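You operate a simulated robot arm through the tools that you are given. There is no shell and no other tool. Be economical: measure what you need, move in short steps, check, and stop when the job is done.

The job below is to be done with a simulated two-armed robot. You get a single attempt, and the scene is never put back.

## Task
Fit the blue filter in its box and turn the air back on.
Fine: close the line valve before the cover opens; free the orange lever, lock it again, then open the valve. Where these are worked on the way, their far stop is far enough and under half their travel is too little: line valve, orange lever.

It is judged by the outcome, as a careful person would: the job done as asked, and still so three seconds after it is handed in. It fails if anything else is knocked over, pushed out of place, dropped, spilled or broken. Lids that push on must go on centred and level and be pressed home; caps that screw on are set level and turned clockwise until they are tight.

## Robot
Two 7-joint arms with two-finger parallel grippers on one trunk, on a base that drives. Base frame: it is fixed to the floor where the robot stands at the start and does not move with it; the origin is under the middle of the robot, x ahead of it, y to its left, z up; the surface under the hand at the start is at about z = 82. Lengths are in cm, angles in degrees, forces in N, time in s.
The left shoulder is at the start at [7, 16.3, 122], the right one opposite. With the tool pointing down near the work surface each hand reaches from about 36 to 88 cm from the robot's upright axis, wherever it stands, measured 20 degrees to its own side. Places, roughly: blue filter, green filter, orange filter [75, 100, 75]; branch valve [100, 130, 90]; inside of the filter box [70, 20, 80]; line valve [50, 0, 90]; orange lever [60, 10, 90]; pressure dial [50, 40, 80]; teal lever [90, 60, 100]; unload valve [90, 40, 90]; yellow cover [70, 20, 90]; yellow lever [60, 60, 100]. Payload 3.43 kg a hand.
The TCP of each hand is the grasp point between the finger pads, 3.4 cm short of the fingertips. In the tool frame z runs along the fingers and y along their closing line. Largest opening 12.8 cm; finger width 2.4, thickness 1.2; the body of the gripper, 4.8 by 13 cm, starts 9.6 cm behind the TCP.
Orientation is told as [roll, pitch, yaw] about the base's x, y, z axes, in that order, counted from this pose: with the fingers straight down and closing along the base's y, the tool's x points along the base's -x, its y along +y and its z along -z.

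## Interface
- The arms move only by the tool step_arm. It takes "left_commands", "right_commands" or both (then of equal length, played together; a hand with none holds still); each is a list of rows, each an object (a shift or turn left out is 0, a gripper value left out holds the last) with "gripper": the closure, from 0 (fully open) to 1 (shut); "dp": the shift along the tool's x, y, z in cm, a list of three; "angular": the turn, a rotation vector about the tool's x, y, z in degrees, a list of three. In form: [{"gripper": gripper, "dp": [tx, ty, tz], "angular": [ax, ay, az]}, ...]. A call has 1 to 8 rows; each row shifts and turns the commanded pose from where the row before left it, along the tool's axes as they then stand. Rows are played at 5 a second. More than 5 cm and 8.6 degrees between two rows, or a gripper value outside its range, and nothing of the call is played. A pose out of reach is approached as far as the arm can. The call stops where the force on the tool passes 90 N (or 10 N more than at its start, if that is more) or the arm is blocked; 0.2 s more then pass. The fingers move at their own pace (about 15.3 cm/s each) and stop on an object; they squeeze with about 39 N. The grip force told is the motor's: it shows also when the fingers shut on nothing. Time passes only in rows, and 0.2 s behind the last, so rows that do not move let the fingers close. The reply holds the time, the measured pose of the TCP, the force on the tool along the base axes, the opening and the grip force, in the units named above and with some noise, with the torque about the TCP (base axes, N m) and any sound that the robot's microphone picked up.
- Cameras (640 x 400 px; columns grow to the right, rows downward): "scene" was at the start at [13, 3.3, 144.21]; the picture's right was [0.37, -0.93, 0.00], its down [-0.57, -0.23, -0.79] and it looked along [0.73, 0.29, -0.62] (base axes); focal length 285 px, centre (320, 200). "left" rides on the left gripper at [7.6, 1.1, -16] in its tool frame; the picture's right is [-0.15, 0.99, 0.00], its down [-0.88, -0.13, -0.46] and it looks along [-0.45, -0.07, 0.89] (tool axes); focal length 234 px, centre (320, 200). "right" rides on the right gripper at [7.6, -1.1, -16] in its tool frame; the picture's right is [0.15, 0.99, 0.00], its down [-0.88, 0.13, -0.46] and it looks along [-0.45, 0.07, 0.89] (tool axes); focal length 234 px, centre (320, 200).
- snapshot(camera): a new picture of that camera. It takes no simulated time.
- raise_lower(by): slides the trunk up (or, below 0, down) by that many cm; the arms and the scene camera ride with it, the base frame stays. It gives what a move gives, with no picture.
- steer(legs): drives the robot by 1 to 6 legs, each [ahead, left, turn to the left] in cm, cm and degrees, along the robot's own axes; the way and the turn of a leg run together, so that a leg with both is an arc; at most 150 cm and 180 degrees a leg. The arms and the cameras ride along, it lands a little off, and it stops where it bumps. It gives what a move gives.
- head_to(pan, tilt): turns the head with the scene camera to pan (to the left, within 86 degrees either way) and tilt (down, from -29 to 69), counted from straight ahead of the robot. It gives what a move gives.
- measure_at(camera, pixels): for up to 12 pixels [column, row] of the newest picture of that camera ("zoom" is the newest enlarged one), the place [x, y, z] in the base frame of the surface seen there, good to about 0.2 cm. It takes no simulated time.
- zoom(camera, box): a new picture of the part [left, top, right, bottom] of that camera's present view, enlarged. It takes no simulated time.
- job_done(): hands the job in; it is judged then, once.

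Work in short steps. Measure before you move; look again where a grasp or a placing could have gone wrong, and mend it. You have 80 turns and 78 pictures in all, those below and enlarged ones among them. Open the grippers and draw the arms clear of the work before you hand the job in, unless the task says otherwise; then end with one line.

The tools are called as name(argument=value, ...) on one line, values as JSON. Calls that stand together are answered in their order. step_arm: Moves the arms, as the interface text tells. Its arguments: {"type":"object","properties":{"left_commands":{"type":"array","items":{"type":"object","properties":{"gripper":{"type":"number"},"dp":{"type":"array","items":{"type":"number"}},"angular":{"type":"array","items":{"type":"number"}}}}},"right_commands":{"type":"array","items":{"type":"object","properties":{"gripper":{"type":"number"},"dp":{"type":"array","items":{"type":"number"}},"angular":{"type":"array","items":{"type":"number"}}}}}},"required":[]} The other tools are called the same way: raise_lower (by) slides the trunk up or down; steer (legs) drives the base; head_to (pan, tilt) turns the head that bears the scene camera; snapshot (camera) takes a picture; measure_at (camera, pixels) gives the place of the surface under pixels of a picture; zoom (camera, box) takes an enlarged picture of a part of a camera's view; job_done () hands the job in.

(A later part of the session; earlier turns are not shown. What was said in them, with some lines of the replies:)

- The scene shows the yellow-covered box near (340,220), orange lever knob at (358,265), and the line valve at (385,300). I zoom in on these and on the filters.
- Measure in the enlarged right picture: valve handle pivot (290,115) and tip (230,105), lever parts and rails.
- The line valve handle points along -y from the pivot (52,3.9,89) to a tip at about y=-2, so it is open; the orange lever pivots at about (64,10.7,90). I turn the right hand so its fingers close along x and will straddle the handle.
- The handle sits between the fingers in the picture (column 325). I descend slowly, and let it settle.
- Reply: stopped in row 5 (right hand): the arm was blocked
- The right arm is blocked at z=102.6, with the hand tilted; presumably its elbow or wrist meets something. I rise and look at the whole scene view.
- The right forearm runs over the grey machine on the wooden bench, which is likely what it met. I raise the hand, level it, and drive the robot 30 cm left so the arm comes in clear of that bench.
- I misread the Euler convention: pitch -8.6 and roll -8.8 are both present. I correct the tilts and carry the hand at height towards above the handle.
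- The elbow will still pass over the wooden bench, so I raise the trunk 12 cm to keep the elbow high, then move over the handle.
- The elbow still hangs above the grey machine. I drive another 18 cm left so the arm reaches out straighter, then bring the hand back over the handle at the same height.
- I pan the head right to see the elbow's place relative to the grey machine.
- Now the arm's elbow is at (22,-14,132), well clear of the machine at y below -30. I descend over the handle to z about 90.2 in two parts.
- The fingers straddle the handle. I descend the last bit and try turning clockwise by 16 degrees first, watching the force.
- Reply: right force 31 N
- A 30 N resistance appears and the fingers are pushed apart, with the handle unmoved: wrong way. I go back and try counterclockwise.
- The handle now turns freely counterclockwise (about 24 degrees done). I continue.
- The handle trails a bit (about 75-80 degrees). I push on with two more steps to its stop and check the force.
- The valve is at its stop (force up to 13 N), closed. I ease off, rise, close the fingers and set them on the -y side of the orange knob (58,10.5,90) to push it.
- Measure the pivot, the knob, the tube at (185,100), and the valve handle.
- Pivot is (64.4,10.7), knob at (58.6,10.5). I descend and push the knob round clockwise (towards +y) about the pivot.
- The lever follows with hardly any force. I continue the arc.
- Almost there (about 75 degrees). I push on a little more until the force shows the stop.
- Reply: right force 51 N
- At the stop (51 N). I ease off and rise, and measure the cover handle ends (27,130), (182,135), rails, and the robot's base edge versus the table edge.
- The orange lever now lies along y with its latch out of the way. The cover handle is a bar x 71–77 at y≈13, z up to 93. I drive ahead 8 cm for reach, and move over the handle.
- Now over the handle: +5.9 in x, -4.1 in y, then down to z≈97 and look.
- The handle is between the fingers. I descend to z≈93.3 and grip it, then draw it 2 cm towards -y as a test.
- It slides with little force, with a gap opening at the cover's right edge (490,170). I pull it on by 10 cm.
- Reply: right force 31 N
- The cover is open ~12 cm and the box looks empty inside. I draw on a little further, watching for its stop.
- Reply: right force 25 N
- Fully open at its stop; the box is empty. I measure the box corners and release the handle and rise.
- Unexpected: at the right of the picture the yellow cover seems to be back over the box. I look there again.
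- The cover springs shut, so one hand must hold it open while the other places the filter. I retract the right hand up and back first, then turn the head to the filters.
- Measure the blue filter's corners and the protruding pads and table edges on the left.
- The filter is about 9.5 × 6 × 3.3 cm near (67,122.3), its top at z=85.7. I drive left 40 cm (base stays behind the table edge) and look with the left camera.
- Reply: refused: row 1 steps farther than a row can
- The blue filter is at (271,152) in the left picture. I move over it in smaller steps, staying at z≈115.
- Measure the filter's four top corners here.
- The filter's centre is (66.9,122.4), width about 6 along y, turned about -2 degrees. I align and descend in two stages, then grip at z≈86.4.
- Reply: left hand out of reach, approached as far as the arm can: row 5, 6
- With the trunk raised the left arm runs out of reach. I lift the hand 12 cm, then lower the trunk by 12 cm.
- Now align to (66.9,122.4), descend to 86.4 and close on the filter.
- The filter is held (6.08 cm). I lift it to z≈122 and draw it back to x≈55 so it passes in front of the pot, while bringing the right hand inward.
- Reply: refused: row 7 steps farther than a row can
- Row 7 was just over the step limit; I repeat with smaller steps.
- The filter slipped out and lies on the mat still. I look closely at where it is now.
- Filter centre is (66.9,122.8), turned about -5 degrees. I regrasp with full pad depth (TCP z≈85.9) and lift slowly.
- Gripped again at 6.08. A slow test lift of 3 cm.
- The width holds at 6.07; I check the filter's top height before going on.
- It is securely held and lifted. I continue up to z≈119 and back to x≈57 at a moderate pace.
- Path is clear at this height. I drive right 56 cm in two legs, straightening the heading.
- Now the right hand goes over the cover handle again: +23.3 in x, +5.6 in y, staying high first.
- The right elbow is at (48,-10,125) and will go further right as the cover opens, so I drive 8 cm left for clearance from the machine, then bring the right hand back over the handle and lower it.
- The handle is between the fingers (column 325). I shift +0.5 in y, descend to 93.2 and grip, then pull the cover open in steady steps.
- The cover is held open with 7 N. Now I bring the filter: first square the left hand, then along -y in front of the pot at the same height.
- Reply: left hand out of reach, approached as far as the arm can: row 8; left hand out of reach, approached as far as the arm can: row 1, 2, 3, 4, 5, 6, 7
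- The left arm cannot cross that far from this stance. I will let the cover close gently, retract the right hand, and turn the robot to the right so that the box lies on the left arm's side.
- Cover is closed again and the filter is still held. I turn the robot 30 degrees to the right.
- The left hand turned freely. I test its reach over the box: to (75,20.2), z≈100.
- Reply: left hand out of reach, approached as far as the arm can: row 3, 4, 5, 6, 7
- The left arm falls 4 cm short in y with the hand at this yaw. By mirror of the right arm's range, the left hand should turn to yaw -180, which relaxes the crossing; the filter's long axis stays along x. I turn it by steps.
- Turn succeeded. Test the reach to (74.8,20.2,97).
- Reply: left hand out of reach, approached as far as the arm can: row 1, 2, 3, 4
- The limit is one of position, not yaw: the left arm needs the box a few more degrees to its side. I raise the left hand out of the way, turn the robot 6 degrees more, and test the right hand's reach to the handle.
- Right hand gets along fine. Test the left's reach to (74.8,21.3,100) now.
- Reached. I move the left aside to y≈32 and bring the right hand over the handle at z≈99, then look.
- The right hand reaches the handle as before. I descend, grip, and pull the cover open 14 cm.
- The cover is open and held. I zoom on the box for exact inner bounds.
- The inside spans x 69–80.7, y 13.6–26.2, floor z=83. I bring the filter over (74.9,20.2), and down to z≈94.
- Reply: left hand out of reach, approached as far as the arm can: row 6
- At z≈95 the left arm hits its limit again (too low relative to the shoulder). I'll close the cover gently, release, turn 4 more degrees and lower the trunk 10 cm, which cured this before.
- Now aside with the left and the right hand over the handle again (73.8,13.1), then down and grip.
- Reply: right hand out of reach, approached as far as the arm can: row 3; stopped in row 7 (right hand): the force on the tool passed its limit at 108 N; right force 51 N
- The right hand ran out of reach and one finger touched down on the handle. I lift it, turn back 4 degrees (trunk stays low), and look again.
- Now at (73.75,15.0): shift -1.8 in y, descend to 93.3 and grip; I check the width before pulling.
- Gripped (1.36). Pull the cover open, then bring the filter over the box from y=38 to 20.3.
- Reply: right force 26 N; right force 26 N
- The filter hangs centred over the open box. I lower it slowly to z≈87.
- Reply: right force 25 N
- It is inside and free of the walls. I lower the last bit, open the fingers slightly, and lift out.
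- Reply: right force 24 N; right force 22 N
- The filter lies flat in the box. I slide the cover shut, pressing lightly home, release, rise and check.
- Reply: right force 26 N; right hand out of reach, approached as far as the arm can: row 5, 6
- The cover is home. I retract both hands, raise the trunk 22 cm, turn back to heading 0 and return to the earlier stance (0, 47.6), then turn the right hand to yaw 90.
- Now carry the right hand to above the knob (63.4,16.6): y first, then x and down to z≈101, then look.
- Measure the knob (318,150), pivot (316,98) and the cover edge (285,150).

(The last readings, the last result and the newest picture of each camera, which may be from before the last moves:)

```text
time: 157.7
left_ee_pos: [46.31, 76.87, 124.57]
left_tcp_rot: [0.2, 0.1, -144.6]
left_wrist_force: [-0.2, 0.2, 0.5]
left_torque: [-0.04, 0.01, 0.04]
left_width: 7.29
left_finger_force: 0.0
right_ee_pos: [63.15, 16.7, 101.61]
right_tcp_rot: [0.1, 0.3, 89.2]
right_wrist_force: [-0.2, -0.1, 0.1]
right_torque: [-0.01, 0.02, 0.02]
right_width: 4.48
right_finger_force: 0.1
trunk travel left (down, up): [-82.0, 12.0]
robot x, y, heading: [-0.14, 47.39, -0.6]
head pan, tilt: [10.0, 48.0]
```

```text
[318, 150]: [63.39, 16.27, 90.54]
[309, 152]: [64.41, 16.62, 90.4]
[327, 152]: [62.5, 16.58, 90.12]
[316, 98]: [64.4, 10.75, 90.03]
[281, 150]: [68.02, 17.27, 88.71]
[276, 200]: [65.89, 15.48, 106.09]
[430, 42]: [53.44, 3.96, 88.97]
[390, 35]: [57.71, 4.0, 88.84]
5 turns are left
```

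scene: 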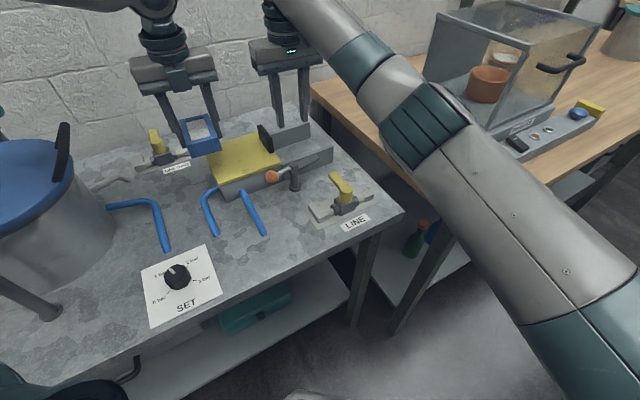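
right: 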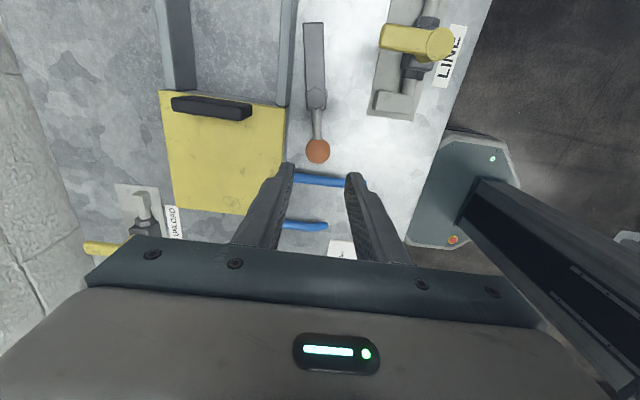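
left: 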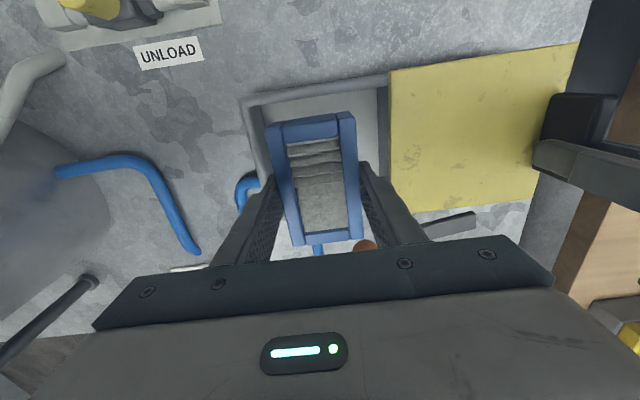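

Knob centre (63.4,16.6), pivot (64.4,10.75). I straddle the knob and swing it counterclockwise back to its lock stop, then look.

step_arm(right_commands=[{"dp": [0, -0.2, 3]}, {"dp": [0, 0, 3]}, {"dp": [0, 0, 2.5]}, {"dp": [0, 0, 1.7]}, {}, {"dp": [0.2, 0.8, 0], "angular": [0, 0, -8]}, {"dp": [0.2, 0.8, 0], "angular": [0, 0, -8]}, {"dp": [0.2, 0.8, 0], "angular": [0, 0, -8]}])

step_arm(right_commands=[{"dp": [0.2, 0.8, 0], "angular": [0, 0, -8]}, {"dp": [0.2, 0.8, 0], "angular": [0, 0, -8]}, {"dp": [0.2, 0.8, 0], "angular": [0, 0, -8]}, {"dp": [0.2, 0.8, 0], "angular": [0, 0, -8]}, {"dp": [0.2, 0.8, 0], "angular": [0, 0, -8]}, {"dp": [0.2, 0.8, 0], "angular": [0, 0, -8]}, {"dp": [0.2, 0.8, 0], "angular": [0, 0, -8]}, {}])

step_arm(right_commands=[{"dp": [0.2, 0.8, 0], "angular": [0, 0, -8]}, {"dp": [0.1, 0.6, 0], "angular": [0, 0, -4]}, {"dp": [0, 0.5, 0]}, {"dp": [0, 0.4, 0]}, {}])

snapshot(camera="right")

measure_at(camera="right", pixels=[[320, 160], [250, 160], [250, 60]])

```text
time: 159.5
left_ee_pos: [46.28, 76.82, 124.51]
left_tcp_rot: [0.1, 0.0, -144.5]
left_wrist_force: [-0.2, -0.8, -0.1]
left_torque: [0.02, -0.01, -0.03]
left_width: 7.31
left_finger_force: 0.0
right_ee_pos: [60.64, 15.65, 91.43]
right_tcp_rot: [0.2, 0.2, 113.4]
right_wrist_force: [1.6, -0.4, 0.0]
right_torque: [-0.01, 0.0, 0.03]
right_width: 4.51
right_finger_force: 0.3
trunk travel left (down, up): [-82.0, 12.0]
robot x, y, heading: [0.03, 47.13, -0.6]
head pan, tilt: [10.0, 48.0]
```

```text
time: 161.3
left_ee_pos: [46.34, 76.86, 124.36]
left_tcp_rot: [0.2, 0.1, -144.6]
left_wrist_force: [-0.4, 0.7, 0.9]
left_torque: [0.0, 0.01, 0.01]
left_width: 7.29
left_finger_force: 0.1
right_ee_pos: [57.93, 10.69, 91.59]
right_tcp_rot: [0.3, 0.0, 169.4]
right_wrist_force: [-0.1, 0.1, -0.7]
right_torque: [0.01, 0.02, 0.01]
right_width: 4.5
right_finger_force: 0.2
trunk travel left (down, up): [-82.0, 12.0]
robot x, y, heading: [0.25, 47.39, -0.7]
head pan, tilt: [10.0, 48.0]
```

```text
time: 162.5
left_ee_pos: [46.39, 77.48, 124.17]
left_tcp_rot: [0.5, 0.1, -144.6]
left_wrist_force: [-0.3, -0.5, 0.2]
left_torque: [-0.01, 0.01, -0.01]
left_width: 7.29
left_finger_force: 0.0
right_ee_pos: [58.22, 9.07, 91.6]
right_tcp_rot: [0.1, -0.1, -178.4]
right_wrist_force: [5.7, 37.5, -5.5]
right_torque: [0.71, -0.27, -0.03]
right_width: 6.45
right_finger_force: 17.1
trunk travel left (down, up): [-82.0, 12.0]
robot x, y, heading: [-0.29, 47.23, -0.7]
head pan, tilt: [10.0, 48.0]
```

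```text
6 pictures are left
```

right: 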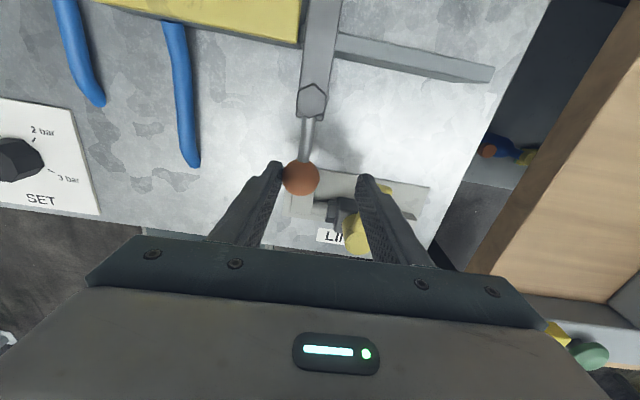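

```text
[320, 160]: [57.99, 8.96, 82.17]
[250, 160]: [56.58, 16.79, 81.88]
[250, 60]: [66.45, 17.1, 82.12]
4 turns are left
```

The lever is back at its lock stop (37 N) with the latch along x. I back off, rise, straddle the valve handle at (57,4), and turn it clockwise back to its open stop.

step_arm(right_commands=[{"dp": [0, -0.7, 0]}, {"dp": [0, -0.6, 0]}, {"dp": [0, 0, -3]}, {"dp": [0, 0, -4.5]}, {"dp": [-0.6, 3, 0], "angular": [0, 0, 1.6]}, {"dp": [-0.6, 3.2, 0]}, {}, {}])

step_arm(right_commands=[{"dp": [0, 0, 3]}, {"dp": [0, 0, 3]}, {"dp": [0, 0, 2.8]}, {}, {"gripper": 0.75}, {}])

step_arm(right_commands=[{"dp": [-0.04, 0.62, 0], "angular": [0, 0, 8]}, {"dp": [-0.04, 0.62, 0], "angular": [0, 0, 8]}, {"dp": [-0.04, 0.62, 0], "angular": [0, 0, 8]}, {"dp": [-0.04, 0.62, 0], "angular": [0, 0, 8]}, {"dp": [-0.04, 0.62, 0], "angular": [0, 0, 8]}, {"dp": [-0.04, 0.62, 0], "angular": [0, 0, 8]}, {"dp": [-0.04, 0.62, 0], "angular": [0, 0, 8]}, {}])

step_arm(right_commands=[{"dp": [-0.04, 0.62, 0], "angular": [0, 0, 8]}, {"dp": [-0.04, 0.62, 0], "angular": [0, 0, 8]}, {"dp": [-0.04, 0.62, 0], "angular": [0, 0, 8]}, {"dp": [-0.04, 0.62, 0], "angular": [0, 0, 8]}, {"dp": [-0.04, 0.62, 0], "angular": [0, 0, 8]}, {"dp": [-0.02, 0.5, 0], "angular": [0, 0, 4]}, {"dp": [0, 0.4, 0]}, {}])

snapshot(camera="right")

head_to(pan=-45, tilt=42)

snapshot(camera="scene")

```text
time: 164.3
left_ee_pos: [46.39, 76.87, 124.46]
left_tcp_rot: [0.3, 0.1, -144.7]
left_wrist_force: [0.5, 0.7, 0.3]
left_torque: [0.01, 0.02, 0.0]
left_width: 7.29
left_finger_force: 0.1
right_ee_pos: [57.43, 3.55, 99.09]
right_tcp_rot: [0.3, -0.1, 179.8]
right_wrist_force: [-0.5, 0.0, -0.2]
right_torque: [0.02, -0.03, 0.02]
right_width: 4.47
right_finger_force: 0.2
trunk travel left (down, up): [-82.0, 12.0]
robot x, y, heading: [-0.14, 47.39, -0.9]
head pan, tilt: [10.0, 48.0]
```

```text
time: 165.7
left_ee_pos: [46.38, 76.82, 124.4]
left_tcp_rot: [0.2, 0.1, -144.5]
left_wrist_force: [-0.4, 0.5, -0.3]
left_torque: [0.02, -0.06, -0.03]
left_width: 7.3
left_finger_force: 0.0
right_ee_pos: [57.17, 3.48, 90.31]
right_tcp_rot: [0.3, 0.0, 179.7]
right_wrist_force: [-0.4, 0.0, -0.3]
right_torque: [-0.01, 0.02, -0.02]
right_width: 3.21
right_finger_force: 0.1
trunk travel left (down, up): [-82.0, 12.0]
robot x, y, heading: [0.13, 47.17, -0.9]
head pan, tilt: [10.0, 48.0]
```

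```text
time: 167.5
left_ee_pos: [46.33, 76.78, 124.42]
left_tcp_rot: [0.3, 0.1, -144.6]
left_wrist_force: [0.4, 0.1, -0.5]
left_torque: [0.02, -0.01, 0.03]
left_width: 7.3
left_finger_force: 0.1
right_ee_pos: [54.97, -0.16, 90.25]
right_tcp_rot: [0.4, 0.2, 123.6]
right_wrist_force: [-0.6, 0.0, 0.0]
right_torque: [-0.02, 0.01, 0.0]
right_width: 3.19
right_finger_force: 0.2
trunk travel left (down, up): [-82.0, 12.0]
robot x, y, heading: [-0.32, 47.24, -0.8]
head pan, tilt: [10.0, 48.0]
```

```text
time: 169.3
left_ee_pos: [46.5, 76.75, 124.34]
left_tcp_rot: [0.1, 0.1, -144.6]
left_wrist_force: [0.3, -0.3, 0.3]
left_torque: [0.02, 0.02, -0.01]
left_width: 7.29
left_finger_force: 0.0
right_ee_pos: [51.44, -1.05, 90.3]
right_tcp_rot: [-0.1, 0.3, 79.8]
right_wrist_force: [15.6, -2.3, 6.2]
right_torque: [-0.12, -0.4, 0.14]
right_width: 4.11
right_finger_force: 7.5
trunk travel left (down, up): [-82.0, 12.0]
robot x, y, heading: [0.06, 47.44, -0.7]
head pan, tilt: [10.0, 48.0]
```

```text
5 pictures are left
```

right: 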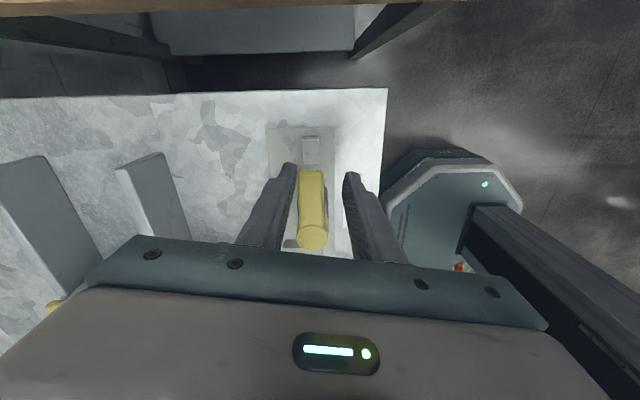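

```text
time: 170.5
left_ee_pos: [46.57, 76.81, 124.23]
left_tcp_rot: [0.3, 0.1, -144.6]
left_wrist_force: [0.1, -0.3, -0.3]
left_torque: [0.0, 0.0, -0.02]
left_width: 7.31
left_finger_force: 0.0
right_ee_pos: [51.33, -0.9, 90.14]
right_tcp_rot: [0.2, 0.3, 79.8]
right_wrist_force: [17.8, -3.0, 6.9]
right_torque: [-0.17, -0.49, 0.16]
right_width: 4.28
right_finger_force: 9.4
trunk travel left (down, up): [-82.0, 12.0]
robot x, y, heading: [-0.14, 47.39, -0.8]
head pan, tilt: [-45.0, 42.0]
```

```text
4 pictures are left
3 turns are left
```

scene: 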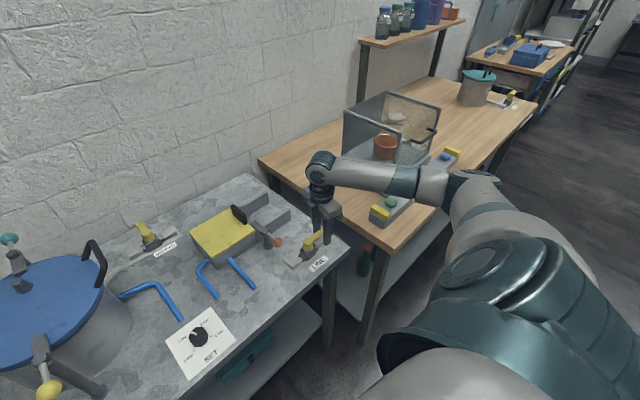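

The valve handle lies along the pipe again, at its stop (about 17 N). I ease off, open the grippers, and draw the right hand up and back clear, then take a last look.

step_arm(right_commands=[{"dp": [0, -0.7, 0]}, {"gripper": 0.62}, {"dp": [0, 0, -2.5]}, {"dp": [0, 0, -4]}, {"dp": [0, 0, -4.5]}, {"dp": [0, 0, -4.5]}, {"dp": [0, 0, -4.5]}, {"dp": [0, 0, -4], "gripper": 0}], left_commands=[{}, {}, {}, {}, {}, {}, {"gripper": 0}, {}])

step_arm(right_commands=[{"dp": [-4, 0, 0]}, {"dp": [-4, 0, 0]}, {"dp": [-4, 0, 0]}, {"dp": [-4, 1, 0]}, {}])

zoom(camera="scene", box=[130, 160, 370, 320])

```text
time: 172.3
left_ee_pos: [46.34, 76.74, 124.37]
left_tcp_rot: [0.3, 0.0, -144.6]
left_wrist_force: [-0.1, -0.2, 0.0]
left_torque: [-0.01, 0.04, 0.03]
left_width: 12.8
left_finger_force: 0.1
right_ee_pos: [51.67, -0.89, 113.89]
right_tcp_rot: [0.1, 0.3, 79.6]
right_wrist_force: [0.6, 0.2, -0.4]
right_torque: [-0.01, 0.03, 0.0]
right_width: 12.79
right_finger_force: 0.2
trunk travel left (down, up): [-82.0, 12.0]
robot x, y, heading: [0.2, 47.34, -1.0]
head pan, tilt: [-45.0, 42.0]
```

```text
time: 173.5
left_ee_pos: [46.34, 76.93, 124.37]
left_tcp_rot: [0.1, 0.2, -144.6]
left_wrist_force: [0.2, 0.9, -0.3]
left_torque: [0.01, 0.03, 0.01]
left_width: 12.82
left_finger_force: 0.1
right_ee_pos: [53.55, 15.16, 114.46]
right_tcp_rot: [-0.1, 0.3, 79.7]
right_wrist_force: [0.5, -1.0, -0.5]
right_torque: [0.02, 0.0, -0.01]
right_width: 12.83
right_finger_force: 0.1
trunk travel left (down, up): [-82.0, 12.0]
robot x, y, heading: [-0.26, 47.4, -0.6]
head pan, tilt: [-45.0, 42.0]
```

```text
2.50 times, centred on (250, 240) of scene
2 turns are left
```

zoom: 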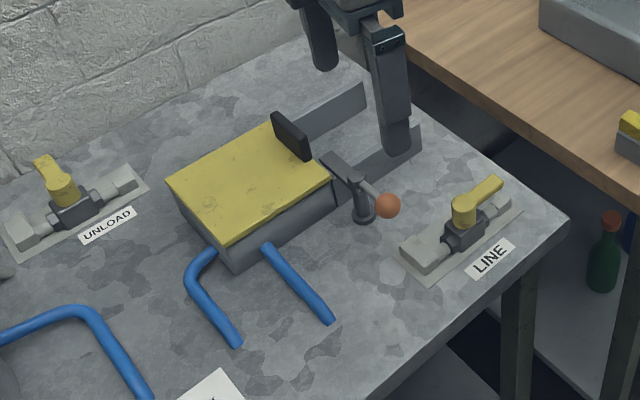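

The last picture shows the cover shut, the orange lever locked with its latch across the cover, and the line valve handle along its pipe. Both hands are open and clear, so I hand the job in.

job_done()

```text
The job is handed in.
```

The blue filter is in its box with the cover shut, the orange lever is locked again, and the line valve is back open, so the air is on; I slipped the filter once on the mat while lifting it, and it took several tries to reach the box because the cover springs shut.
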